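You operate a simulated robot arm through the tools that you are given. There is no shell and no other tool. Be economical: measure what you need, move in short steps, check, and stop when the job is done.

You are at the controls of a simulated two-armed robot. One attempt, no reset.

## Task
Pick up the water bottle with one hand, pass it to the other hand and put it on the air stand. Set down upright: water bottle.

It is judged by the outcome, as a careful person would: the job done as asked, and still so three seconds after it is handed in. It fails if anything else is knocked over, pushed out of place, dropped, spilled or broken.

## Robot
Two 7-joint arms with two-finger parallel grippers on one trunk, on a base that drives. Base frame: it is fixed to the floor where the robot stands at the start and does not move with it; the origin is under the middle of the robot, x ahead of it, y to its left, z up; the surface under the hand at the start is at about z = 876. Units: mm, rad, N and s.
The left shoulder is at the start at [50, 168, 1182], the right one opposite. With the tool pointing down near the work surface each hand reaches from about 200 to 660 mm from the robot's upright axis, wherever it stands, measured 20 degrees to its own side. Places, roughly: air stand [-1600, -1300, 800]. Payload 1.57 kg a hand.
The tool frame of a hand sits at the grasp point between the pads (the TCP): z along the fingers, y along the line on which they close. The tips reach 30 mm beyond it. The gripper opens to 80 mm. The fingers are 17 mm wide and 12 mm thick; the gripper's body (40 by 82 mm) begins 80 mm behind the TCP.
Orientation is told as [roll, pitch, yaw] about the base's x, y, z axes, in that order, counted from this pose: with the fingers straight down and closing along the base's y, the tool's x points along the base's -x, its y along +y and its z along -z.

## Interface
- The arms move only by the tool send_rows. It takes "left_increments", "right_increments" or both (then of equal length, played together; a hand with none holds still); each is a list that holds one entry, the list of rows, each a list of 7 numbers: the shift along the tool's x, y, z in units of 250 mm (1.0 is 250 mm), then the turn, a rotation vector about the tool's x, y, z in units of 60 degrees (1.0 is 60 degrees), then the opening in per cent of the stroke, from 0 (shut) to 100 (fully open). In form: [[[tx, ty, tz, ax, ay, az, claw], ...]]. A call has 1 to 10 rows; each row is the pose to reach, as a shift and turn from the pose commanded when the call began, along the tool's axes at that moment. A call with a number of a shift or a turn outside -1 to 1 is refused whole. Each row takes 0.2 s and may step no farther than 50 mm and 0.15 rad from the row before; otherwise, or with a gripper value out of range, the whole call is refused. Where a pose cannot be reached the arm comes as near as it can. A force on the tool above 40 N (or 10 N above the force at the start of the call, whichever is more), or a blocked arm, ends the call early, and 0.2 s more pass. The fingers move at their own pace (about 45 mm/s each) and stop on an object; they squeeze with about 28 N. The grip force told is the motor's: it shows also when the fingers shut on nothing. Time passes only in rows, and 0.2 s behind the last, so rows that repeat a pose let the fingers close. It gives the time, the measured TCP pose, the force on the tool (base axes), the opening and the grip force at its end, in the units of the frame above (readings bear some noise), with the torque about the TCP (base axes, N m) and any sound that the robot's microphone picked up, and new pictures: "show" is both (left out), scene, wrist or none (wrist: the cameras of the hands that moved).
- Cameras (640 x 400 px; columns grow to the right, rows downward): "scene" is now at [117.7, -7.6, 1386.6]; the picture's right is [-0.13, -0.99, 0.00], its down [-0.56, 0.08, -0.83] and it looks along [0.82, -0.11, -0.56] (base axes); focal length 275 px, centre (320, 200). "left" rides on the left gripper at [72, 7, -122] in its tool frame; the picture's right is [-0.09, 1.00, 0.00], its down [-0.84, -0.08, -0.54] and it looks along [-0.54, -0.05, 0.84] (tool axes); focal length 238 px, centre (320, 200). "right" rides on the right gripper at [72, -7, -122] in its tool frame; the picture's right is [0.09, 1.00, 0.00], its down [-0.84, 0.08, -0.54] and it looks along [-0.54, 0.05, 0.84] (tool axes); focal length 238 px, centre (320, 200). There is no depth. A picture from a camera that has moved, and an enlarged one, comes with that camera's place and axes in the base frame and with its lens. The place of the scene camera against the robot may be out by one fixed shift of up to 18 mm in any direction.
- lift_body(by): slides the trunk up (or, below 0, down) by that many mm; the arms and the scene camera ride with it, the base frame stays. It gives what a move gives, with no picture.
- base_move(legs): drives the robot by 1 to 6 legs, each [ahead, left, turn to the left] in mm, mm and rad, along the robot's own axes; the way and the turn of a leg run together, so that a leg with both is an arc; at most 1500 mm and 3.142 rad a leg. The arms and the cameras ride along, it lands a little off, and it stops where it bumps. It gives what a move gives, and a new picture of the scene camera.
- turn_head(pan, tilt): turns the head with the scene camera to pan (to the left, within 1.396 rad either way) and tilt (down, from -0.506 to 1.204), counted from straight ahead of the robot. It gives what a move gives, and a new picture of the scene camera.
- zoom(camera, box): a new picture of the part [left, top, right, bottom] of that camera's present view, enlarged. The clock stands still meanwhile.
- close_job(): hands the job in; it is judged then, once.

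Go step by step. Nothing tells you exact positions but the pictures and the camera data: compare them with the known pose of the tool, close in by small moves and look again before you grip or let go. The budget is 120 turns and 260 pictures, counting those below and the enlarged ones. Unless the task says otherwise, let go and move clear before handing in, and close with one line.

The tools are called after "Call:" by a JSON object that holds its "api" and its "payload". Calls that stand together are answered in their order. send_rows: Moves the arms, as the interface text tells. Its arguments: {"type":"object","properties":{"left_increments":{"type":"array","items":{"type":"array","items":{"type":"array","items":{"type":"number"}}}},"right_increments":{"type":"array","items":{"type":"array","items":{"type":"array","items":{"type":"number"}}}},"show":{"type":"string","enum":["both","scene","wrist","none"]}},"required":[]} The other tools are called the same way: lift_body (by) slides the trunk up or down; base_move (legs) drives the base; turn_head (pan, tilt) turns the head that bears the scene camera; zoom (camera, box) takes an enlarged picture of a part of a camera's view; close_job () hands the job in.

At the start:

```text
time_s: 0.0
left_tcp_pos: [463.5, 99.7, 1119.0]
left_ee_rot: [-0.001, 0.0, 0.001]
left_ft_force: [1.0, 0.2, -0.8]
left_torque: [-0.01, 0.02, 0.01]
left_finger_gap: 80.0
left_finger_force: 0.1
right_tcp_pos: [379.3, -285.4, 1220.5]
right_ee_rot: [0.0, 0.0, -0.001]
right_ft_force: [0.7, 0.1, 0.5]
right_torque: [0.02, -0.01, -0.03]
right_finger_gap: 79.9
right_finger_force: 0.1
trunk travel left (down, up): [-350.0, 93.0]
robot x, y, heading: [-3.5, 1.1, -0.0]
head pan, tilt: [-0.134, 0.595]
```

scene: 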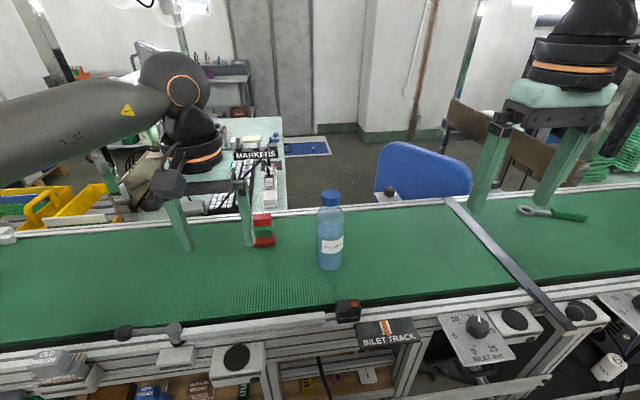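
right: 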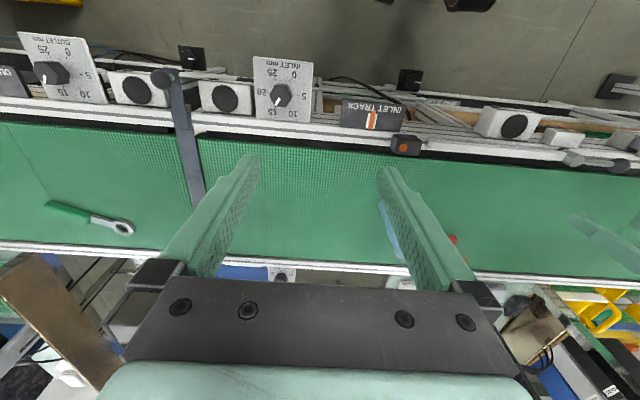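
left: 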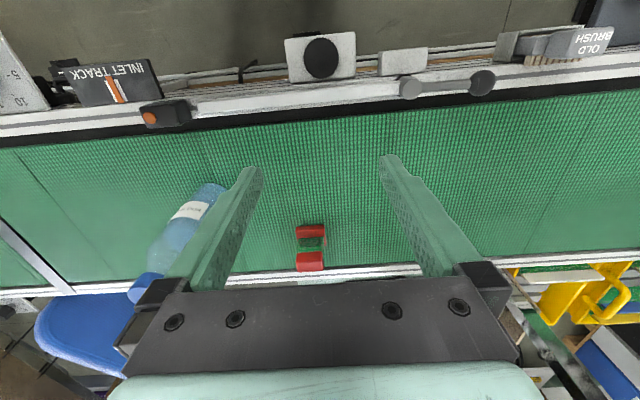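

The bottle stands on the belt at about (600, -95), with its top near z 1073. I'll zoom in to measure it.

Call:
{"api": "zoom", "payload": {"camera": "scene", "box": [250, 170, 410, 290]}}

Call:
{"api": "turn_head", "payload": {"pan": -1.39, "tilt": 0.4}}

```text
3.33 times, centred on (330, 230) of scene
camera zoom: at [117.7, -7.6, 1386.6], right [-0.13, -0.99, 0.0], down [-0.56, 0.08, -0.83], along [0.82, -0.11, -0.56], focal length 916 px, centre (287, 100)
```

zoom: 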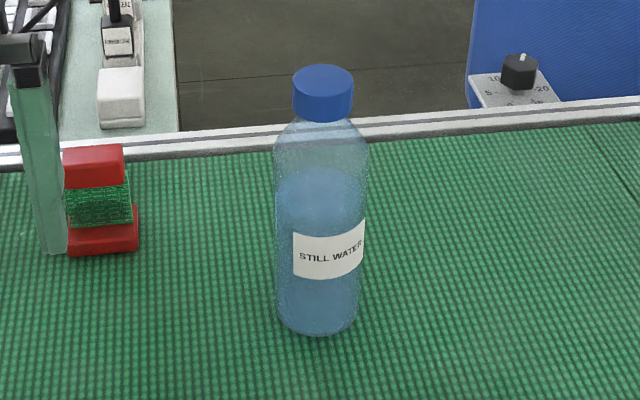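

```text
time_s: 1.4
left_tcp_pos: [463.3, 100.3, 1117.7]
left_ee_rot: [-0.002, 0.0, 0.001]
left_ft_force: [0.4, -0.9, -0.1]
left_torque: [-0.02, -0.03, 0.03]
left_finger_gap: 80.1
left_finger_force: 0.1
right_tcp_pos: [379.1, -285.1, 1220.2]
right_ee_rot: [0.0, 0.001, -0.001]
right_ft_force: [-0.9, 0.5, -0.2]
right_torque: [0.01, -0.01, -0.02]
right_finger_gap: 80.0
right_finger_force: 0.1
trunk travel left (down, up): [-350.0, 93.0]
robot x, y, heading: [0.0, -2.6, -0.001]
head pan, tilt: [-1.389, 0.4]
camera scene: at [46.8, -86.8, 1404.4], right [-0.98, -0.18, 0.0], down [-0.07, 0.38, -0.92], along [0.17, -0.91, -0.39], focal length 275 px, centre (320, 200)
```

scene: 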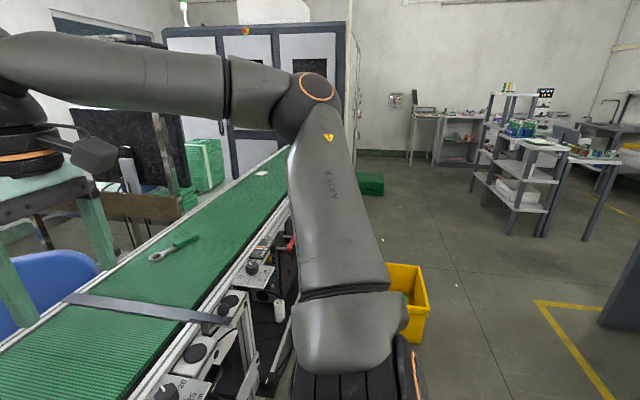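

The cap is about 38 mm wide and sits at z 1050–1075. The body is about 63 mm wide, centred near (595, -95). My plan is for the right hand to take the cap from above and the left hand to take the body from the side. I'll move the right hand above the bottle and the left hand out of the way.

Call:
{"api": "send_rows", "payload": {"right_increments": [[[-0.123, 0.109, 0.04, 0, 0, 0, 100], [-0.247, 0.217, 0.08, 0, 0, 0, 100], [-0.37, 0.326, 0.12, 0, 0, 0, 100], [-0.494, 0.434, 0.16, 0, 0, 0, 100], [-0.617, 0.543, 0.2, 0, 0, 0, 100], [-0.741, 0.651, 0.24, 0, 0, 0, 100], [-0.864, 0.76, 0.28, 0, 0, 0, 100]]], "left_increments": [[[0.04, 0.06, 0, 0, 0, 0, 100], [0.08, 0.12, 0, 0, 0, 0, 100], [0.12, 0.18, 0, 0, 0, 0, 100], [0.16, 0.24, 0, 0, 0, 0, 100], [0.2, 0.3, 0, 0, 0, 0, 100], [0.24, 0.36, 0, 0, 0, 0, 100], [0.28, 0.42, 0, 0, 0, 0, 100]]], "show": "wrist"}}

Call:
{"api": "turn_head", "payload": {"pan": -0.134, "tilt": 0.595}}

```text
time_s: 3.0
left_tcp_pos: [392.7, 205.4, 1118.4]
left_ee_rot: [-0.001, 0.0, 0.001]
left_ft_force: [0.3, 0.8, -0.7]
left_torque: [-0.01, -0.01, -0.02]
left_finger_gap: 79.7
left_finger_force: 0.0
right_tcp_pos: [491.7, -187.8, 1133.9]
right_ee_rot: [0.001, -0.003, -0.001]
right_ft_force: [-0.6, 0.5, 0.1]
right_torque: [0.01, -0.01, -0.02]
right_finger_gap: 79.8
right_finger_force: 0.1
right hand out of reach, approached as far as the arm can: row 4, 5, 6, 7
trunk travel left (down, up): [-350.0, 93.0]
robot x, y, heading: [2.9, 1.7, 0.004]
head pan, tilt: [-1.389, 0.4]
camera right: at [419.2, -194.2, 1256.7], right [-0.09, 1.0, 0.0], down [0.84, 0.08, 0.54], along [0.54, 0.05, -0.84], focal length 238 px, centre (320, 200)
camera left: at [321.8, 212.1, 1241.4], right [0.09, 1.0, 0.0], down [0.84, -0.08, 0.54], along [0.54, -0.05, -0.84], focal length 238 px, centre (320, 200)
```

right: 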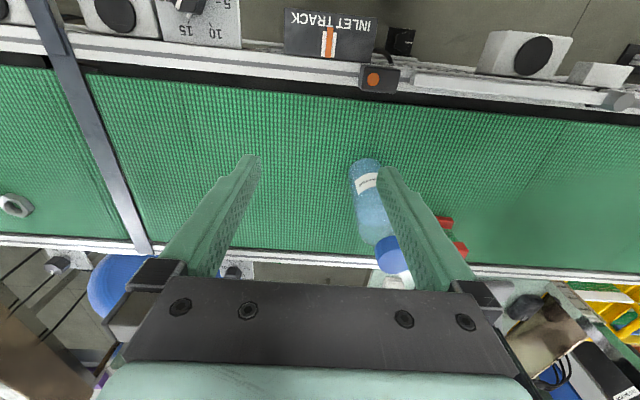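
left: 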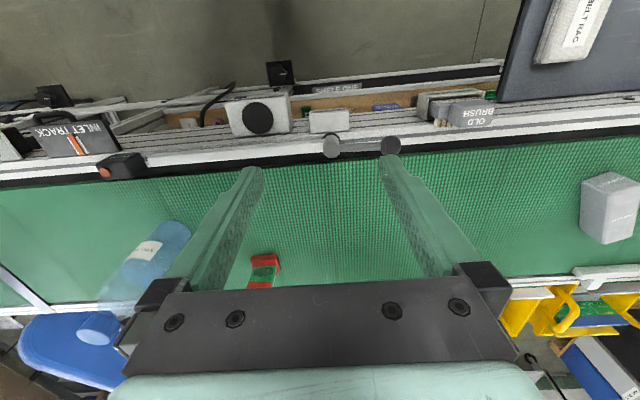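

```text
time_s: 4.5
left_tcp_pos: [392.8, 204.8, 1118.3]
left_ee_rot: [0.0, 0.0, 0.002]
left_ft_force: [0.0, 0.9, 0.4]
left_torque: [-0.03, 0.0, 0.02]
left_finger_gap: 80.2
left_finger_force: 0.0
right_tcp_pos: [492.7, -187.6, 1133.8]
right_ee_rot: [0.002, -0.002, -0.001]
right_ft_force: [-0.7, -0.3, 0.3]
right_torque: [0.0, -0.02, -0.03]
right_finger_gap: 80.2
right_finger_force: 0.1
trunk travel left (down, up): [-350.0, 93.0]
robot x, y, heading: [3.3, -1.8, 0.004]
head pan, tilt: [-0.134, 0.595]
camera scene: at [117.7, -7.6, 1386.7], right [-0.13, -0.99, 0.0], down [-0.56, 0.08, -0.83], along [0.82, -0.11, -0.56], focal length 275 px, centre (320, 200)
```

scene: 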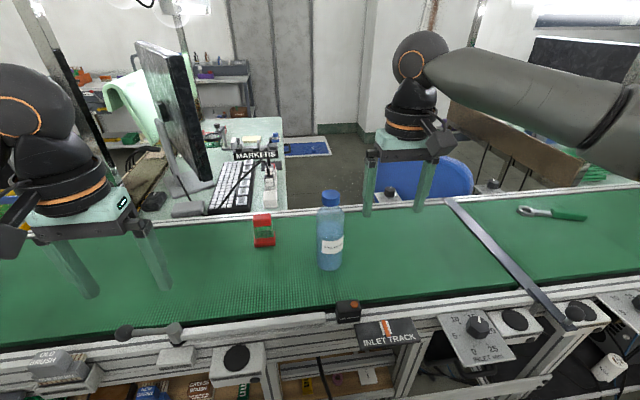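

The right hand ran out of reach pointing straight down, so I'll tilt the fingers forward about 36° to bring the cap within range.

Call:
{"api": "send_rows", "payload": {"right_increments": [[[0, 0, 0, 0, -0.12, 0, 100], [0, 0, 0, 0, -0.24, 0, 100], [0, 0, 0, 0, -0.36, 0, 100], [0, 0, 0, 0, -0.48, 0, 100], [0, 0, 0, 0, -0.6, 0, 100], [0, 0, 0, 0, -0.6, 0, 100]]], "show": "both"}}

```text
time_s: 5.9
left_tcp_pos: [392.9, 204.7, 1118.3]
left_ee_rot: [-0.001, 0.001, 0.002]
left_ft_force: [-0.6, -0.8, 0.2]
left_torque: [-0.01, 0.0, 0.01]
left_finger_gap: 80.1
left_finger_force: 0.0
right_tcp_pos: [491.6, -186.8, 1131.8]
right_ee_rot: [-0.001, -0.63, -0.002]
right_ft_force: [0.0, -0.7, -0.2]
right_torque: [0.0, -0.02, 0.02]
right_finger_gap: 80.0
right_finger_force: 0.0
trunk travel left (down, up): [-350.0, 93.0]
robot x, y, heading: [2.8, 2.1, -0.001]
head pan, tilt: [-0.134, 0.595]
camera scene: at [117.9, -7.6, 1386.6], right [-0.13, -0.99, 0.0], down [-0.56, 0.08, -0.83], along [0.82, -0.11, -0.56], focal length 275 px, centre (320, 200)
camera right: at [361.3, -192.6, 1188.3], right [-0.07, 1.0, -0.05], down [0.36, 0.08, 0.93], along [0.93, 0.05, -0.36], focal length 238 px, centre (320, 200)
```

scene: 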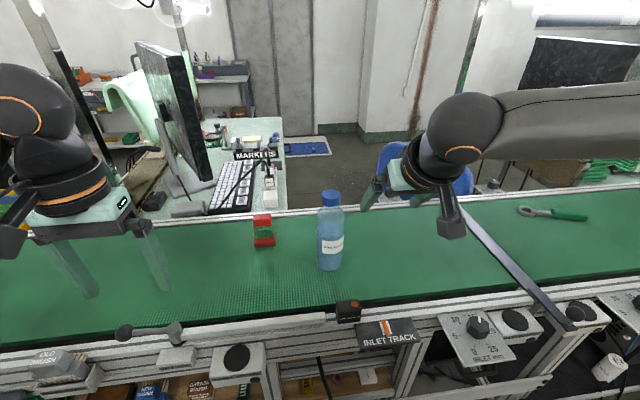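
right: 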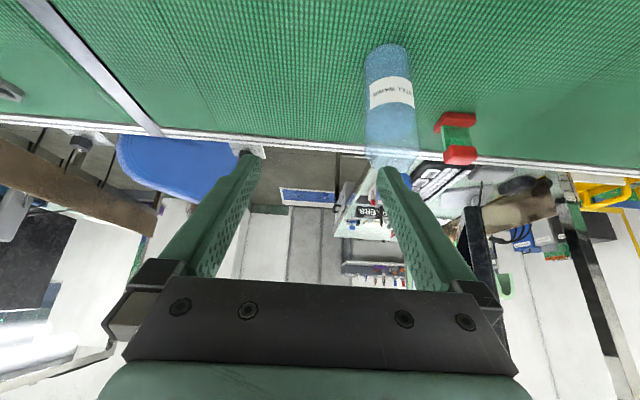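

The wrist camera puts the bottle axis at about (608, -90). I'll move to a standoff along the tilted tool axis and look again.

Call:
{"api": "send_rows", "payload": {"right_increments": [[[-0.075, 0.129, 0.023, 0, 0, 0, 100], [-0.15, 0.259, 0.047, 0, 0, 0, 100], [-0.226, 0.388, 0.07, 0, 0, 0, 100], [-0.226, 0.388, 0.07, 0, 0, 0, 100]]], "show": "both"}}

```text
time_s: 6.9
left_tcp_pos: [393.6, 204.1, 1117.8]
left_ee_rot: [-0.001, 0.0, 0.001]
left_ft_force: [0.9, -0.5, 1.0]
left_torque: [-0.01, 0.02, -0.03]
left_finger_gap: 79.7
left_finger_force: 0.0
right_tcp_pos: [530.1, -120.5, 1143.0]
right_ee_rot: [-0.001, -0.628, -0.002]
right_ft_force: [-0.5, -0.5, -0.3]
right_torque: [0.01, 0.0, 0.02]
right_finger_gap: 79.9
right_finger_force: 0.0
right hand out of reach, approached as far as the arm can: row 3, 4
trunk travel left (down, up): [-350.0, 93.0]
robot x, y, heading: [-0.6, -1.7, -0.002]
head pan, tilt: [-0.134, 0.595]
camera scene: at [118.3, -7.8, 1386.6], right [-0.13, -0.99, 0.0], down [-0.56, 0.08, -0.83], along [0.82, -0.11, -0.56], focal length 275 px, centre (320, 200)
camera right: at [399.4, -126.0, 1200.9], right [-0.07, 1.0, -0.05], down [0.36, 0.08, 0.93], along [0.93, 0.05, -0.36], focal length 238 px, centre (320, 200)
```

scene: 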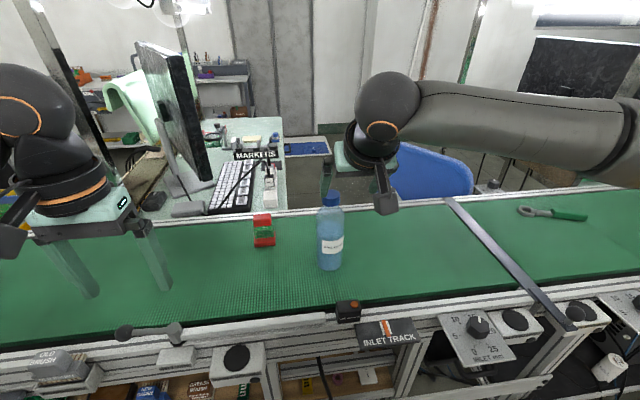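
right: 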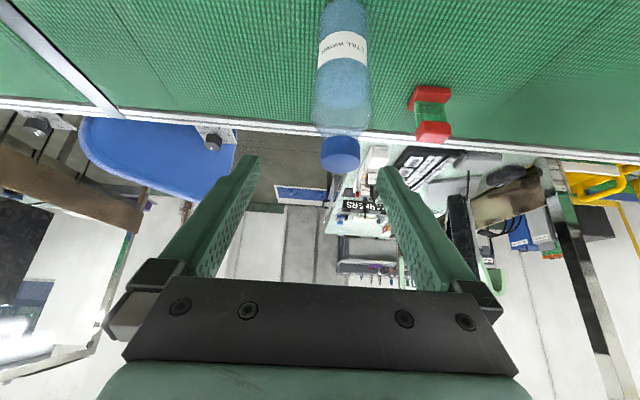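

I'm still short of reach. Raising the trunk should help because the wrist rides high above the fingers.

Call:
{"api": "lift_body", "payload": {"by": 90}}

```text
time_s: 8.1
left_tcp_pos: [394.0, 204.0, 1208.2]
left_ee_rot: [-0.001, -0.001, 0.003]
left_ft_force: [-0.3, -0.5, 0.8]
left_torque: [-0.01, 0.02, 0.03]
left_finger_gap: 79.9
left_finger_force: 0.1
right_tcp_pos: [529.7, -118.5, 1233.5]
right_ee_rot: [0.001, -0.63, -0.003]
right_ft_force: [0.2, -0.3, -0.1]
right_torque: [0.03, 0.03, 0.0]
right_finger_gap: 80.0
right_finger_force: 0.1
trunk travel left (down, up): [-440.0, 3.0]
robot x, y, heading: [5.2, -0.6, -0.005]
head pan, tilt: [-0.134, 0.595]
```

Call:
{"api": "send_rows", "payload": {"right_increments": [[[0.043, 0.033, 0.104, 0, 0, 0, 100], [0.086, 0.066, 0.208, 0, 0, 0, 100], [0.128, 0.098, 0.312, 0, 0, 0, 100], [0.128, 0.098, 0.312, 0, 0, 0, 100]]], "show": "wrist"}}

```text
time_s: 9.1
left_tcp_pos: [394.6, 205.0, 1209.1]
left_ee_rot: [-0.001, 0.001, 0.001]
left_ft_force: [-0.3, -0.4, 0.4]
left_torque: [0.0, -0.01, 0.06]
left_finger_gap: 80.1
left_finger_force: 0.0
right_tcp_pos: [538.8, -124.9, 1157.5]
right_ee_rot: [0.002, -0.63, -0.002]
right_ft_force: [-0.3, -0.4, 1.1]
right_torque: [-0.02, 0.02, -0.01]
right_finger_gap: 80.0
right_finger_force: 0.1
right hand out of reach, approached as far as the arm can: row 1, 2, 3, 4
trunk travel left (down, up): [-440.0, 3.0]
robot x, y, heading: [-0.6, 4.5, 0.003]
head pan, tilt: [-0.134, 0.595]
camera right: at [407.1, -130.9, 1215.2], right [-0.07, 1.0, -0.05], down [0.36, 0.08, 0.93], along [0.93, 0.05, -0.36], focal length 238 px, centre (320, 200)
```

right: 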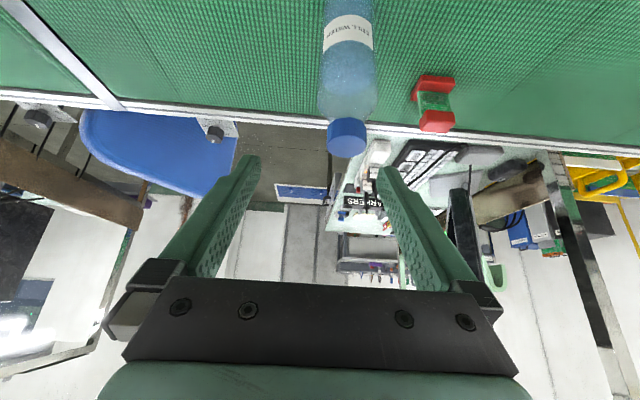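

The limit seems to be sideways, so shifting the base left should put the bottle in front of the right arm. I'll check the floor on the left first.

Call:
{"api": "turn_head", "payload": {"pan": 1.2, "tilt": 0.9}}

Call:
{"api": "turn_head", "payload": {"pan": 0.0, "tilt": 1.2}}

```text
time_s: 10.6
left_tcp_pos: [394.6, 204.3, 1208.6]
left_ee_rot: [0.0, 0.001, 0.002]
left_ft_force: [-0.5, -0.5, 0.2]
left_torque: [-0.01, 0.02, 0.02]
left_finger_gap: 80.0
left_finger_force: 0.0
right_tcp_pos: [537.4, -125.1, 1158.4]
right_ee_rot: [0.001, -0.63, -0.003]
right_ft_force: [-0.7, -0.6, -0.5]
right_torque: [0.04, -0.03, 0.02]
right_finger_gap: 80.2
right_finger_force: 0.1
trunk travel left (down, up): [-440.0, 3.0]
robot x, y, heading: [-1.7, -2.8, 0.002]
head pan, tilt: [1.201, 0.901]
camera scene: at [57.3, 74.7, 1451.4], right [0.93, -0.36, 0.0], down [-0.28, -0.73, -0.62], along [0.23, 0.58, -0.78], focal length 275 px, centre (320, 200)
```

scene: 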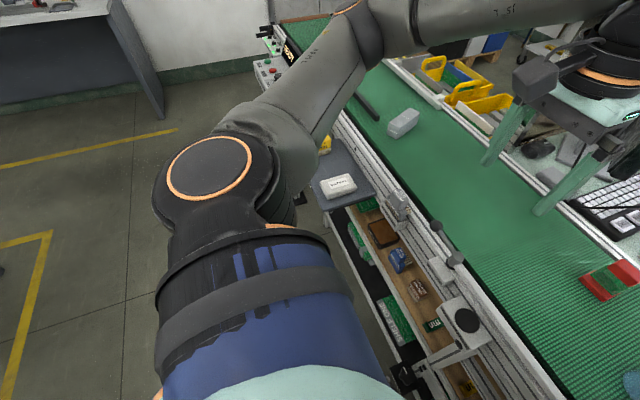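

```text
time_s: 12.0
left_tcp_pos: [393.6, 204.1, 1208.9]
left_ee_rot: [0.001, 0.0, 0.002]
left_ft_force: [0.6, 0.0, -0.1]
left_torque: [0.0, 0.05, -0.02]
left_finger_gap: 80.1
left_finger_force: 0.1
right_tcp_pos: [538.1, -124.8, 1158.6]
right_ee_rot: [0.001, -0.631, -0.002]
right_ft_force: [-0.1, 0.3, -0.3]
right_torque: [-0.01, 0.0, -0.01]
right_finger_gap: 80.1
right_finger_force: 0.1
trunk travel left (down, up): [-440.0, 3.0]
robot x, y, heading: [-3.1, -1.5, -0.001]
head pan, tilt: [0.0, 1.201]
camera scene: at [85.9, 4.3, 1431.6], right [0.0, -1.0, 0.0], down [-0.93, 0.0, -0.36], along [0.36, 0.0, -0.93], focal length 275 px, centre (320, 200)
```

scene: 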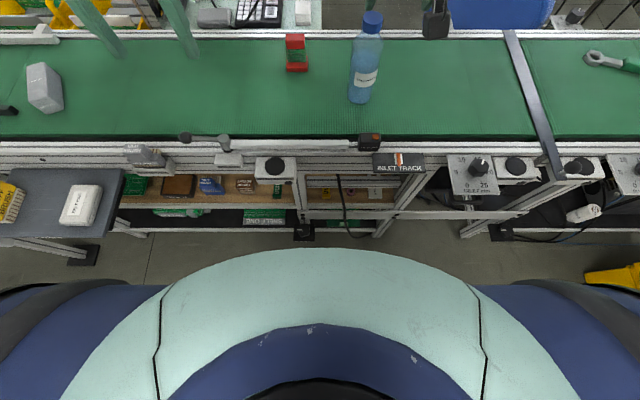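

The floor is clear for about 100 mm to the left, and the side shelf starts near y 490. I'll slide left 100.

Call:
{"api": "base_move", "payload": {"legs": [[0, 100, 0]]}}

```text
time_s: 13.6
left_tcp_pos: [393.5, 305.0, 1208.5]
left_ee_rot: [0.001, -0.001, 0.002]
left_ft_force: [0.1, -0.1, 0.5]
left_torque: [-0.01, 0.01, 0.01]
left_finger_gap: 80.0
left_finger_force: 0.0
right_tcp_pos: [537.6, -25.1, 1158.9]
right_ee_rot: [0.002, -0.629, -0.001]
right_ft_force: [0.0, -0.1, 0.3]
right_torque: [-0.01, -0.02, -0.03]
right_finger_gap: 80.1
right_finger_force: 0.0
trunk travel left (down, up): [-440.0, 3.0]
robot x, y, heading: [0.8, 104.0, 0.001]
head pan, tilt: [0.0, 1.201]
camera scene: at [85.9, 104.4, 1431.6], right [0.0, -1.0, 0.0], down [-0.93, 0.0, -0.36], along [0.36, 0.0, -0.93], focal length 275 px, centre (320, 200)
```

scene: 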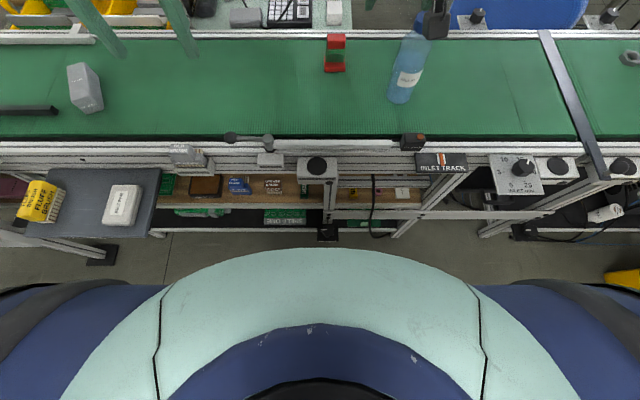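

Call:
{"api": "send_rows", "payload": {"right_increments": [[[-0.01, -0.138, 0.027, 0, 0, 0, 100], [-0.02, -0.276, 0.054, 0, 0, 0, 100], [-0.02, -0.276, 0.054, 0, 0, 0, 100]]], "show": "wrist"}}

Call:
{"api": "turn_head", "payload": {"pan": -0.25, "tilt": 0.6}}

```text
time_s: 14.4
left_tcp_pos: [393.4, 304.8, 1208.4]
left_ee_rot: [0.001, 0.002, 0.001]
left_ft_force: [0.1, -0.2, -0.2]
left_torque: [0.01, 0.01, 0.01]
left_finger_gap: 80.3
left_finger_force: 0.1
right_tcp_pos: [549.2, -92.6, 1148.1]
right_ee_rot: [0.001, -0.628, -0.002]
right_ft_force: [-0.4, -0.3, -0.1]
right_torque: [-0.02, -0.02, 0.01]
right_finger_gap: 80.2
right_finger_force: 0.0
trunk travel left (down, up): [-440.0, 3.0]
robot x, y, heading: [3.6, 100.9, -0.003]
head pan, tilt: [0.0, 1.201]
camera right: at [418.5, -99.4, 1206.3], right [-0.07, 1.0, -0.05], down [0.36, 0.08, 0.93], along [0.93, 0.05, -0.36], focal length 238 px, centre (320, 200)
```

right: 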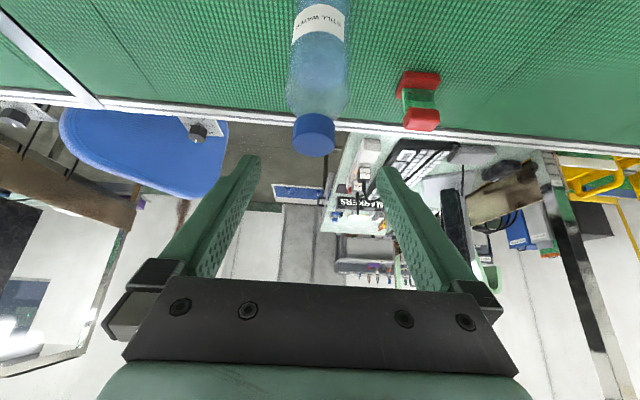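

```text
time_s: 15.4
left_tcp_pos: [393.3, 305.7, 1208.6]
left_ee_rot: [0.0, 0.0, 0.003]
left_ft_force: [-0.5, 0.5, 0.0]
left_torque: [-0.01, 0.01, 0.0]
left_finger_gap: 80.1
left_finger_force: 0.2
right_tcp_pos: [549.0, -92.7, 1149.3]
right_ee_rot: [0.003, -0.631, -0.001]
right_ft_force: [-0.3, 0.1, -0.2]
right_torque: [0.01, -0.03, 0.02]
right_finger_gap: 80.0
right_finger_force: 0.1
trunk travel left (down, up): [-440.0, 3.0]
robot x, y, heading: [3.2, 99.3, -0.004]
head pan, tilt: [-0.25, 0.6]
camera scene: at [115.6, 82.2, 1476.1], right [-0.25, -0.97, 0.0], down [-0.55, 0.14, -0.82], along [0.8, -0.2, -0.57], focal length 275 px, centre (320, 200)
```

scene: 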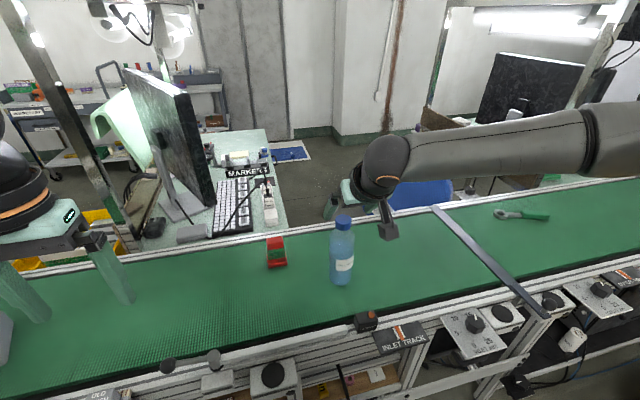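

I'm aligned. The cap is nearly on the tool axis, about 95 mm ahead and 5 mm to the right. I'll advance 65 mm and check.

Call:
{"api": "send_rows", "payload": {"right_increments": [[[0, -0.021, 0.08, 0, 0, 0, 100], [0, -0.021, 0.17, 0, 0, 0, 100], [0, -0.021, 0.26, 0, 0, 0, 100], [0, -0.021, 0.26, 0, 0, 0, 100]]], "show": "both"}}

Call:
{"api": "zoom", "payload": {"camera": "scene", "box": [280, 150, 440, 300]}}

```text
time_s: 16.4
left_tcp_pos: [392.7, 304.4, 1209.0]
left_ee_rot: [0.001, 0.001, 0.001]
left_ft_force: [-0.6, -0.2, -0.1]
left_torque: [0.03, 0.0, 0.01]
left_finger_gap: 80.1
left_finger_force: 0.0
right_tcp_pos: [586.3, -99.9, 1096.5]
right_ee_rot: [0.002, -0.629, -0.001]
right_ft_force: [-0.5, -0.6, 0.1]
right_torque: [-0.01, -0.01, 0.02]
right_finger_gap: 80.1
right_finger_force: 0.2
trunk travel left (down, up): [-440.0, 3.0]
robot x, y, heading: [-1.1, 100.7, -0.004]
head pan, tilt: [-0.25, 0.6]
camera scene: at [115.3, 82.2, 1476.2], right [-0.25, -0.97, 0.0], down [-0.55, 0.14, -0.83], along [0.8, -0.2, -0.56], focal length 275 px, centre (320, 200)
camera right: at [456.6, -105.5, 1153.6], right [-0.07, 1.0, -0.05], down [0.36, 0.08, 0.93], along [0.93, 0.05, -0.36], focal length 238 px, centre (320, 200)
```

scene: 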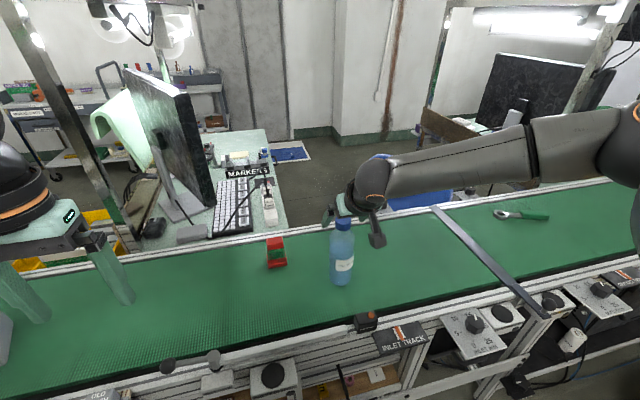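
right: 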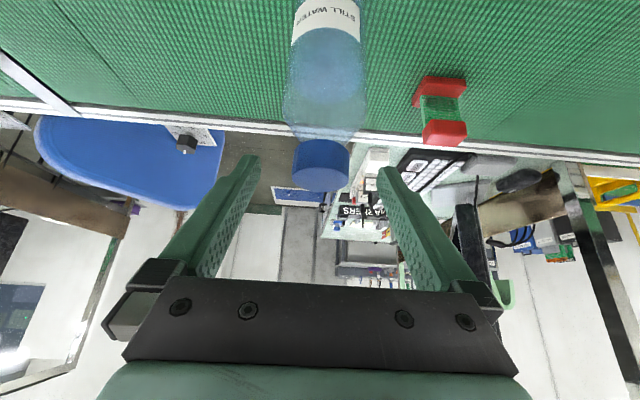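

```text
2.67 times, centred on (360, 225) of scene
camera zoom: at [115.3, 82.2, 1476.2], right [-0.25, -0.97, 0.0], down [-0.55, 0.14, -0.83], along [0.8, -0.2, -0.56], focal length 732 px, centre (213, 133)
```

zoom: 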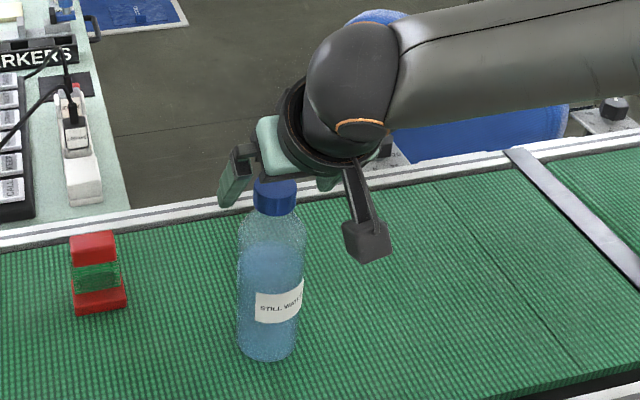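

The cap lies between the fingers' planes, about 38 mm ahead of the TCP. I'll advance 28 mm more and close.

Call:
{"api": "send_rows", "payload": {"right_increments": [[[0, 0.006, 0.06, 0, 0, 0, 100], [0, 0.006, 0.112, 0, 0, 0, 100], [0, 0.006, 0.112, 0, 0, 0, 100], [0, 0.006, 0.112, 0, 0, 0, 0], [0, 0.006, 0.112, 0, 0, 0, 0], [0, 0.006, 0.112, 0, 0, 0, 0], [0, 0.006, 0.112, 0, 0, 0, 0], [0, 0.006, 0.112, 0, 0, 0, 0]]], "show": "both"}}

Call:
{"api": "zoom", "payload": {"camera": "scene", "box": [280, 150, 440, 300]}}

```text
time_s: 18.2
left_tcp_pos: [392.6, 304.0, 1208.2]
left_ee_rot: [-0.001, -0.001, 0.0]
left_ft_force: [0.7, 0.7, 0.3]
left_torque: [-0.01, 0.0, 0.01]
left_finger_gap: 80.1
left_finger_force: 0.0
right_tcp_pos: [602.0, -100.9, 1076.4]
right_ee_rot: [0.002, -0.629, -0.001]
right_ft_force: [0.6, 0.9, -0.3]
right_torque: [0.07, -0.04, 0.05]
right_finger_gap: 37.1
right_finger_force: 28.1
right hand out of reach, approached as far as the arm can: row 2, 3, 4, 5, 6, 7, 8
trunk travel left (down, up): [-440.0, 3.0]
robot x, y, heading: [-0.4, 101.5, 0.003]
head pan, tilt: [-0.25, 0.6]
camera scene: at [115.7, 82.3, 1476.2], right [-0.25, -0.97, 0.0], down [-0.55, 0.14, -0.83], along [0.8, -0.2, -0.56], focal length 275 px, centre (320, 200)
camera right: at [471.3, -106.8, 1134.0], right [-0.07, 1.0, -0.05], down [0.36, 0.08, 0.93], along [0.93, 0.05, -0.36], focal length 238 px, centre (320, 200)
```

scene: 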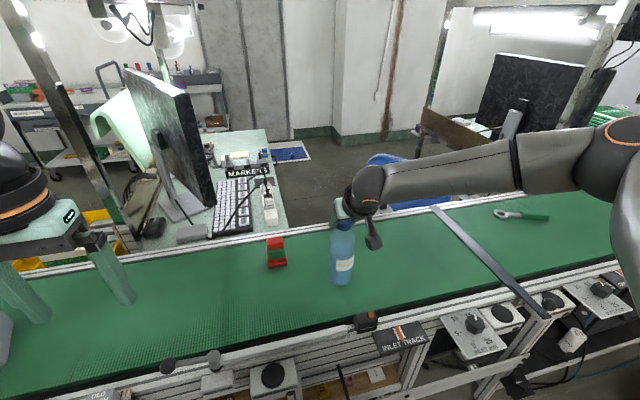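
right: 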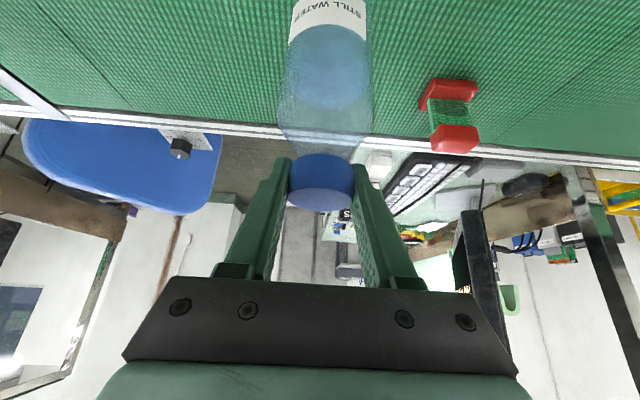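

```text
2.67 times, centred on (360, 225) of scene
camera zoom: at [115.7, 82.3, 1476.2], right [-0.25, -0.97, 0.0], down [-0.55, 0.14, -0.83], along [0.8, -0.2, -0.56], focal length 732 px, centre (213, 133)
```

zoom: 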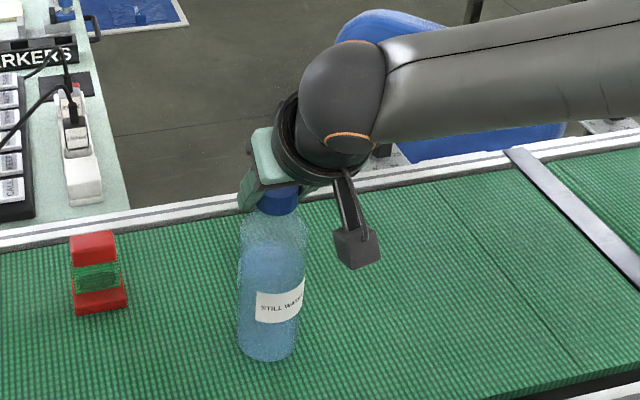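

The grip holds at 37 mm on the cap. I'll lift carefully.

Call:
{"api": "send_rows", "payload": {"right_increments": [[[-0.024, 0, -0.032, 0, 0, 0, 0], [-0.055, 0, -0.09, 0, 0, 0, 0], [-0.044, 0, -0.18, 0, 0, 0, 0], [-0.044, 0, -0.265, 0, 0, 0, 0], [-0.044, 0, -0.265, 0, 0, 0, 0]]], "show": "both"}}

```text
time_s: 19.4
left_tcp_pos: [392.9, 304.6, 1209.0]
left_ee_rot: [0.0, 0.001, 0.002]
left_ft_force: [0.5, -0.3, -0.8]
left_torque: [-0.02, 0.02, 0.02]
left_finger_gap: 79.9
left_finger_force: 0.1
right_tcp_pos: [573.4, -101.8, 1137.3]
right_ee_rot: [0.002, -0.631, -0.001]
right_ft_force: [-0.1, 0.7, -0.8]
right_torque: [-0.02, -0.02, -0.01]
right_finger_gap: 0.1
right_finger_force: 21.3
trunk travel left (down, up): [-440.0, 3.0]
robot x, y, heading: [-0.7, 101.1, -0.0]
head pan, tilt: [-0.25, 0.6]
camera scene: at [115.9, 82.1, 1476.2], right [-0.25, -0.97, 0.0], down [-0.55, 0.14, -0.82], along [0.8, -0.2, -0.57], focal length 275 px, centre (320, 200)
camera right: at [441.2, -107.2, 1195.0], right [-0.07, 1.0, -0.05], down [0.36, 0.08, 0.93], along [0.93, 0.05, -0.36], focal length 238 px, centre (320, 200)
```

scene: 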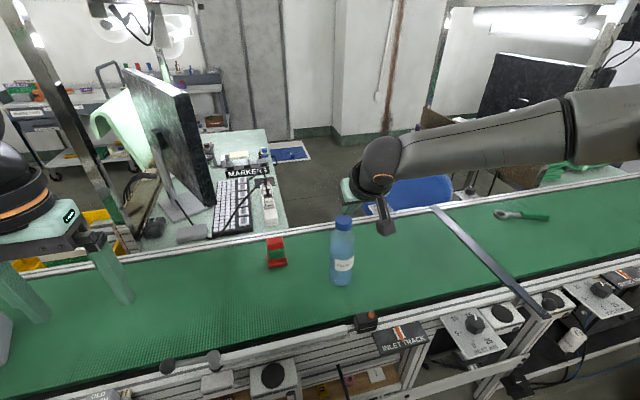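
right: 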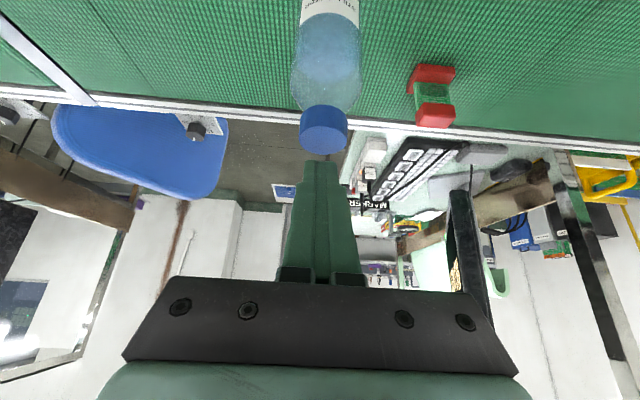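

The grip slipped off the tips, but the bottle is still upright and in place. I'll grip the body low with the right hand at about a 50° tilt, which leaves the top for the left hand. First I'll back off, open and tilt.

Call:
{"api": "send_rows", "payload": {"right_increments": [[[0.084, 0.004, -0.05, 0, -0.076, 0, 100], [0.168, 0.008, -0.1, 0, -0.152, 0, 100], [0.252, 0.008, -0.149, 0, -0.229, 0, 100], [0.252, 0.008, -0.149, 0, -0.229, 0, 100]]], "show": "wrist"}}

```text
time_s: 20.4
left_tcp_pos: [394.1, 305.2, 1208.9]
left_ee_rot: [-0.001, 0.001, 0.001]
left_ft_force: [1.0, 0.5, 0.7]
left_torque: [-0.01, 0.02, -0.03]
left_finger_gap: 80.2
left_finger_force: 0.1
right_tcp_pos: [498.8, -99.1, 1131.9]
right_ee_rot: [0.002, -0.869, -0.004]
right_ft_force: [0.0, 0.6, 0.3]
right_torque: [0.01, 0.0, -0.01]
right_finger_gap: 80.2
right_finger_force: 0.0
trunk travel left (down, up): [-440.0, 3.0]
robot x, y, heading: [2.3, 99.0, 0.003]
head pan, tilt: [-0.25, 0.6]
camera right: at [358.1, -104.1, 1155.7], right [-0.06, 1.0, -0.07], down [0.13, 0.08, 0.99], along [0.99, 0.05, -0.13], focal length 238 px, centre (320, 200)
```

right: 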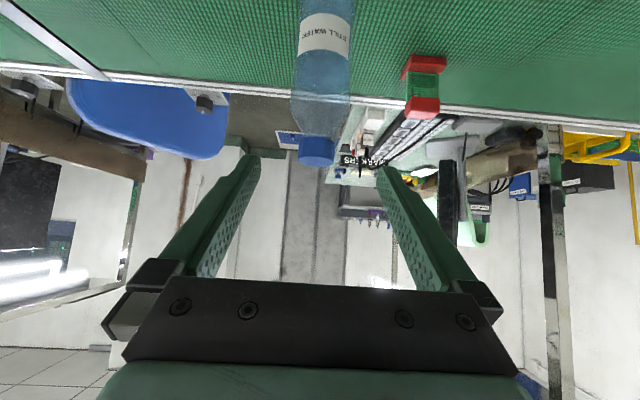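

Call:
{"api": "send_rows", "payload": {"right_increments": [[[0.108, 0, 0.121, 0, 0, 0, 100], [0.216, 0, 0.242, 0, 0, 0, 100], [0.323, 0, 0.362, 0, 0, 0, 100], [0.323, 0, 0.362, 0, 0, 0, 100]]], "show": "both"}}

```text
time_s: 21.4
left_tcp_pos: [393.6, 304.7, 1209.5]
left_ee_rot: [0.0, 0.0, 0.002]
left_ft_force: [0.1, 0.0, -0.3]
left_torque: [-0.02, -0.01, -0.02]
left_finger_gap: 80.0
left_finger_force: 0.0
right_tcp_pos: [515.2, -101.1, 1012.8]
right_ee_rot: [0.003, -0.867, -0.004]
right_ft_force: [0.1, 0.3, 0.4]
right_torque: [0.04, 0.01, 0.0]
right_finger_gap: 80.0
right_finger_force: 0.1
right hand out of reach, approached as far as the arm can: row 3, 4
trunk travel left (down, up): [-440.0, 3.0]
robot x, y, heading: [0.6, 103.8, -0.004]
head pan, tilt: [-0.25, 0.6]
camera scene: at [115.3, 81.7, 1476.2], right [-0.25, -0.97, 0.0], down [-0.55, 0.14, -0.83], along [0.8, -0.2, -0.56], focal length 275 px, centre (320, 200)
camera right: at [374.7, -107.9, 1037.1], right [-0.06, 1.0, -0.07], down [0.13, 0.07, 0.99], along [0.99, 0.05, -0.13], focal length 238 px, centre (320, 200)
```

scene: 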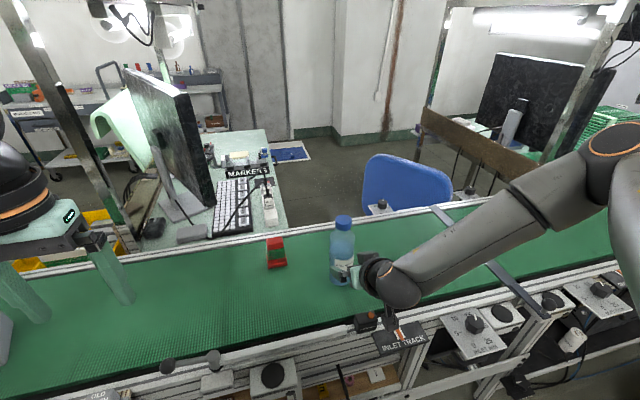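
right: 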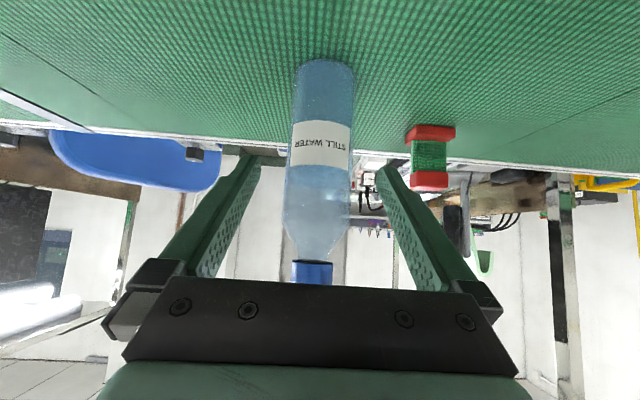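

Call:
{"api": "send_rows", "payload": {"right_increments": [[[0, 0, 0.12, 0, 0, 0, 100], [0, 0, 0.24, 0, 0, 0, 100], [0, 0, 0.24, 0, 0, 0, 100]]], "show": "wrist"}}

```text
time_s: 22.2
left_tcp_pos: [392.9, 304.2, 1209.2]
left_ee_rot: [0.0, -0.001, 0.002]
left_ft_force: [0.0, -0.6, -0.7]
left_torque: [-0.02, 0.04, 0.0]
left_finger_gap: 80.0
left_finger_force: 0.0
right_tcp_pos: [544.8, -121.7, 1006.5]
right_ee_rot: [0.0, -0.869, -0.002]
right_ft_force: [-0.6, -0.4, -0.1]
right_torque: [-0.01, -0.05, 0.0]
right_finger_gap: 80.0
right_finger_force: 0.1
right hand out of reach, approached as far as the arm can: row 1, 2, 3
trunk travel left (down, up): [-440.0, 3.0]
robot x, y, heading: [-1.1, 103.0, -0.007]
head pan, tilt: [-0.25, 0.6]
camera right: at [403.3, -128.9, 1030.8], right [-0.06, 1.0, -0.07], down [0.13, 0.08, 0.99], along [0.99, 0.05, -0.13], focal length 238 px, centre (320, 200)
```

right: 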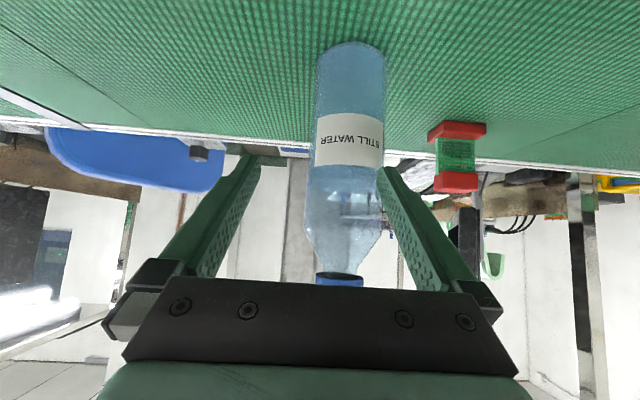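

The hand is hitting a wrist limit because the forearm comes from the far right. Yawing the hand left about 35° should fix that. I'll back off and yaw.

Call:
{"api": "send_rows", "payload": {"right_increments": [[[0.011, -0.034, -0.06, 0, 0, 0, 100], [0.022, -0.068, -0.12, -0.111, 0, -0.094, 100], [0.033, -0.102, -0.17, -0.223, 0, -0.189, 100], [0.044, -0.136, -0.21, -0.334, 0, -0.283, 100], [0.053, -0.172, -0.243, -0.446, 0, -0.377, 100], [0.053, -0.172, -0.243, -0.446, 0, -0.377, 100]]], "show": "both"}}

```text
refused: row 2 steps farther than a row can; nothing moved
```

Call:
{"api": "send_rows", "payload": {"right_increments": [[[0.011, -0.034, -0.06, 0, 0, 0, 100], [0.022, -0.068, -0.12, -0.09, 0, -0.076, 100], [0.033, -0.102, -0.17, -0.18, 0, -0.152, 100], [0.044, -0.136, -0.21, -0.27, 0, -0.228, 100], [0.053, -0.172, -0.243, -0.36, 0, -0.304, 100], [0.053, -0.172, -0.243, -0.446, 0, -0.377, 100], [0.053, -0.172, -0.243, -0.446, 0, -0.377, 100]]], "show": "both"}}

```text
time_s: 23.8
left_tcp_pos: [392.4, 304.5, 1208.6]
left_ee_rot: [0.001, 0.001, 0.003]
left_ft_force: [-0.7, -0.4, -0.3]
left_torque: [0.0, -0.02, 0.03]
left_finger_gap: 79.8
left_finger_force: 0.0
right_tcp_pos: [488.2, -168.4, 1035.0]
right_ee_rot: [-0.001, -0.871, 0.612]
right_ft_force: [-0.1, 0.3, -0.3]
right_torque: [0.01, 0.01, -0.03]
right_finger_gap: 80.1
right_finger_force: 0.1
trunk travel left (down, up): [-440.0, 3.0]
robot x, y, heading: [-2.0, 98.3, -0.003]
head pan, tilt: [-0.25, 0.6]
camera scene: at [115.5, 82.2, 1476.2], right [-0.25, -0.97, 0.0], down [-0.55, 0.14, -0.83], along [0.8, -0.2, -0.56], focal length 275 px, centre (320, 200)
camera right: at [377.0, -252.9, 1060.4], right [-0.62, 0.78, -0.07], down [0.06, 0.13, 0.99], along [0.78, 0.61, -0.13], focal length 238 px, centre (320, 200)
```

scene: 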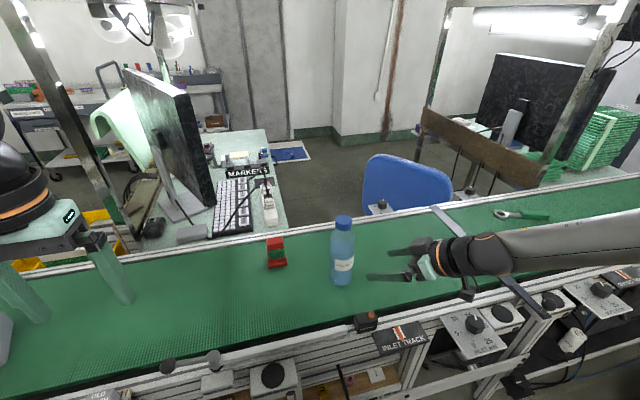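
right: 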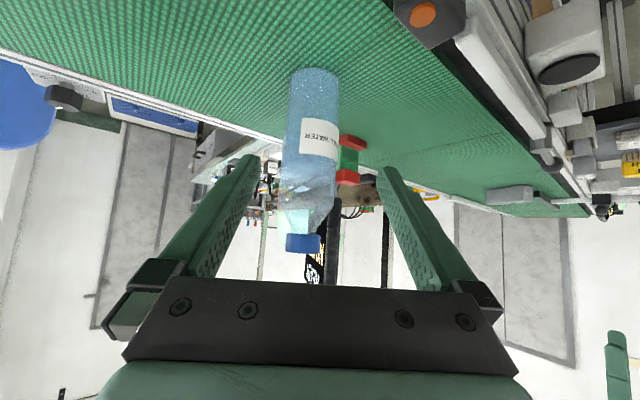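

The arm is freer now. The bottle is about 10 mm toward tool -y from the finger plane. I'll correct that and approach part way.

Call:
{"api": "send_rows", "payload": {"right_increments": [[[-0.03, -0.04, 0.1, 0, 0, 0, 100], [-0.066, -0.04, 0.2, 0, 0, 0, 100], [-0.066, -0.04, 0.32, 0, 0, 0, 100], [-0.066, -0.04, 0.32, 0, 0, 0, 100]]], "show": "both"}}

```text
time_s: 24.8
left_tcp_pos: [393.0, 305.8, 1208.7]
left_ee_rot: [0.001, 0.0, 0.003]
left_ft_force: [-0.2, -0.2, 0.3]
left_torque: [-0.01, 0.01, -0.01]
left_finger_gap: 79.8
left_finger_force: 0.1
right_tcp_pos: [544.2, -148.8, 1003.8]
right_ee_rot: [-0.028, -0.86, 0.608]
right_ft_force: [-0.9, -0.3, -0.2]
right_torque: [0.02, 0.02, 0.03]
right_finger_gap: 79.7
right_finger_force: 0.1
right hand out of reach, approached as far as the arm can: row 3
trunk travel left (down, up): [-440.0, 3.0]
robot x, y, heading: [-1.1, 98.9, -0.003]
head pan, tilt: [-0.25, 0.6]
camera scene: at [115.3, 81.9, 1476.2], right [-0.25, -0.97, 0.0], down [-0.55, 0.14, -0.83], along [0.8, -0.2, -0.56], focal length 275 px, centre (320, 200)
camera right: at [431.3, -230.7, 1029.9], right [-0.6, 0.8, -0.09], down [0.06, 0.16, 0.99], along [0.8, 0.59, -0.14], focal length 238 px, centre (320, 200)
```

scene: 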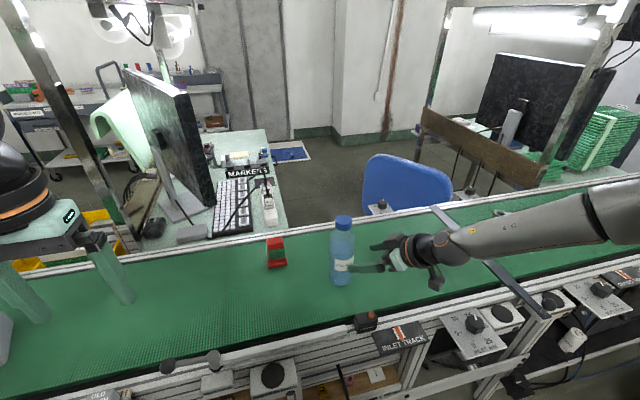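
right: 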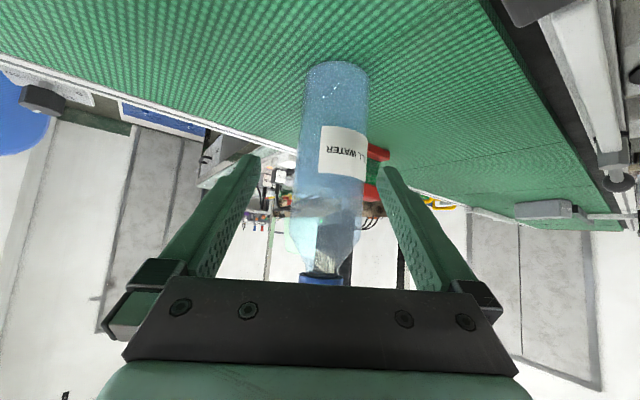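

The arm is again at the edge of its reach. The pictures show at least 80 mm of free gap in front of the base, so I'll pull the hand back and drive 60 mm forward.

Call:
{"api": "send_rows", "payload": {"right_increments": [[[0, 0, -0.15, 0, 0, 0, 100], [0, 0, -0.32, 0, 0, 0, 100], [0, 0, -0.5, 0, 0, 0, 100], [0, 0, -0.5, 0, 0, 0, 100]]], "show": "none"}}

Call:
{"api": "turn_head", "payload": {"pan": 0, "tilt": 1.2}}

Call:
{"api": "base_move", "payload": {"legs": [[60, 0, 0]]}}

```text
time_s: 25.8
left_tcp_pos: [394.2, 305.1, 1207.9]
left_ee_rot: [0.0, 0.001, 0.003]
left_ft_force: [0.1, 1.1, 0.6]
left_torque: [0.0, -0.02, -0.02]
left_finger_gap: 79.8
left_finger_force: 0.0
right_tcp_pos: [473.1, -188.6, 1076.7]
right_ee_rot: [0.003, -0.868, 0.61]
right_ft_force: [0.7, 0.0, -0.7]
right_torque: [-0.02, 0.01, 0.01]
right_finger_gap: 79.8
right_finger_force: 0.1
trunk travel left (down, up): [-440.0, 3.0]
robot x, y, heading: [-0.3, 101.3, 0.002]
head pan, tilt: [-0.25, 0.6]
```

```text
time_s: 26.8
left_tcp_pos: [392.5, 305.2, 1208.2]
left_ee_rot: [0.0, -0.001, 0.001]
left_ft_force: [-0.3, 0.5, -0.7]
left_torque: [0.01, 0.0, 0.02]
left_finger_gap: 80.2
left_finger_force: 0.0
right_tcp_pos: [474.0, -189.0, 1076.6]
right_ee_rot: [0.002, -0.869, 0.61]
right_ft_force: [-0.7, -0.7, 0.7]
right_torque: [-0.04, -0.01, 0.02]
right_finger_gap: 80.0
right_finger_force: 0.0
trunk travel left (down, up): [-440.0, 3.0]
robot x, y, heading: [-0.3, 101.3, -0.001]
head pan, tilt: [0.0, 1.201]
camera scene: at [85.9, 104.0, 1431.6], right [0.0, -1.0, 0.0], down [-0.93, 0.0, -0.36], along [0.36, 0.0, -0.93], focal length 275 px, centre (320, 200)
```

scene: 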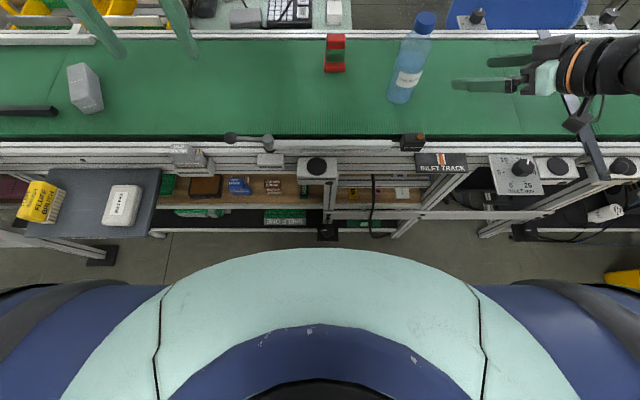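

```text
time_s: 27.7
left_tcp_pos: [453.8, 304.9, 1208.4]
left_ee_rot: [0.001, 0.0, 0.002]
left_ft_force: [1.0, 0.6, -0.8]
left_torque: [-0.01, 0.04, 0.01]
left_finger_gap: 79.9
left_finger_force: 0.0
right_tcp_pos: [533.5, -188.7, 1076.7]
right_ee_rot: [0.001, -0.87, 0.609]
right_ft_force: [0.5, 0.6, 0.5]
right_torque: [0.04, -0.01, -0.03]
right_finger_gap: 80.0
right_finger_force: 0.1
trunk travel left (down, up): [-440.0, 3.0]
robot x, y, heading: [58.2, 101.1, 0.002]
head pan, tilt: [0.0, 1.201]
camera scene: at [147.0, 104.1, 1431.5], right [0.0, -1.0, 0.0], down [-0.93, 0.0, -0.36], along [0.36, 0.0, -0.93], focal length 275 px, centre (320, 200)
```

scene: 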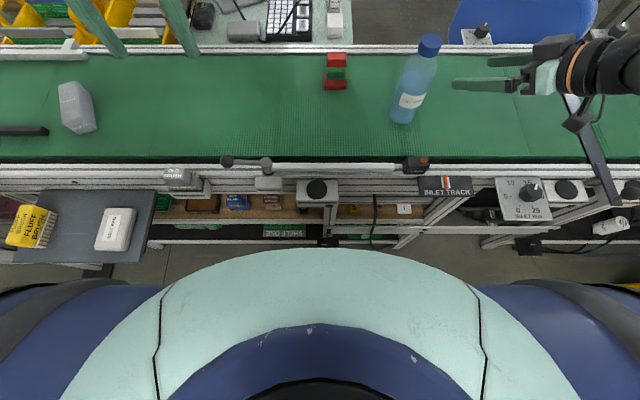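

No bump. I'll move to the pre-grasp point along the approach line.

Call:
{"api": "send_rows", "payload": {"right_increments": [[[0.064, 0.065, 0.128, 0, 0, 0, 100], [0.128, 0.131, 0.257, 0, 0, 0, 100], [0.128, 0.131, 0.257, 0, 0, 0, 100]]], "show": "wrist"}}

```text
time_s: 28.5
left_tcp_pos: [453.3, 304.5, 1208.3]
left_ee_rot: [0.001, 0.0, 0.002]
left_ft_force: [0.1, -0.1, -0.5]
left_torque: [-0.01, 0.02, -0.01]
left_finger_gap: 80.1
left_finger_force: 0.0
right_tcp_pos: [538.9, -144.0, 1011.7]
right_ee_rot: [0.001, -0.871, 0.61]
right_ft_force: [0.4, 0.5, 0.0]
right_torque: [0.01, -0.01, 0.0]
right_finger_gap: 80.1
right_finger_force: 0.1
trunk travel left (down, up): [-440.0, 3.0]
robot x, y, heading: [58.2, 98.9, -0.003]
head pan, tilt: [0.0, 1.201]
camera right: at [427.5, -229.7, 1036.2], right [-0.62, 0.78, -0.07], down [0.06, 0.13, 0.99], along [0.78, 0.61, -0.13], focal length 238 px, centre (320, 200)
```

right: 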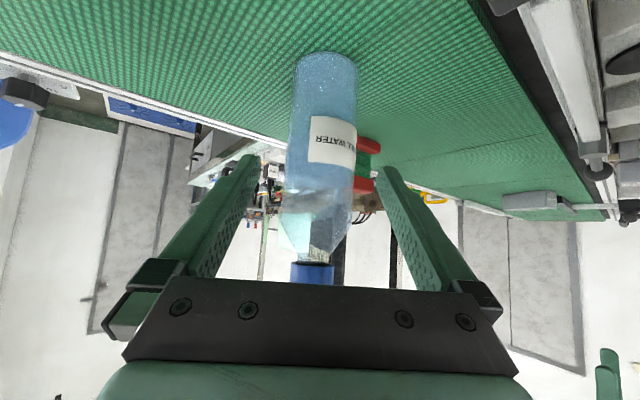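

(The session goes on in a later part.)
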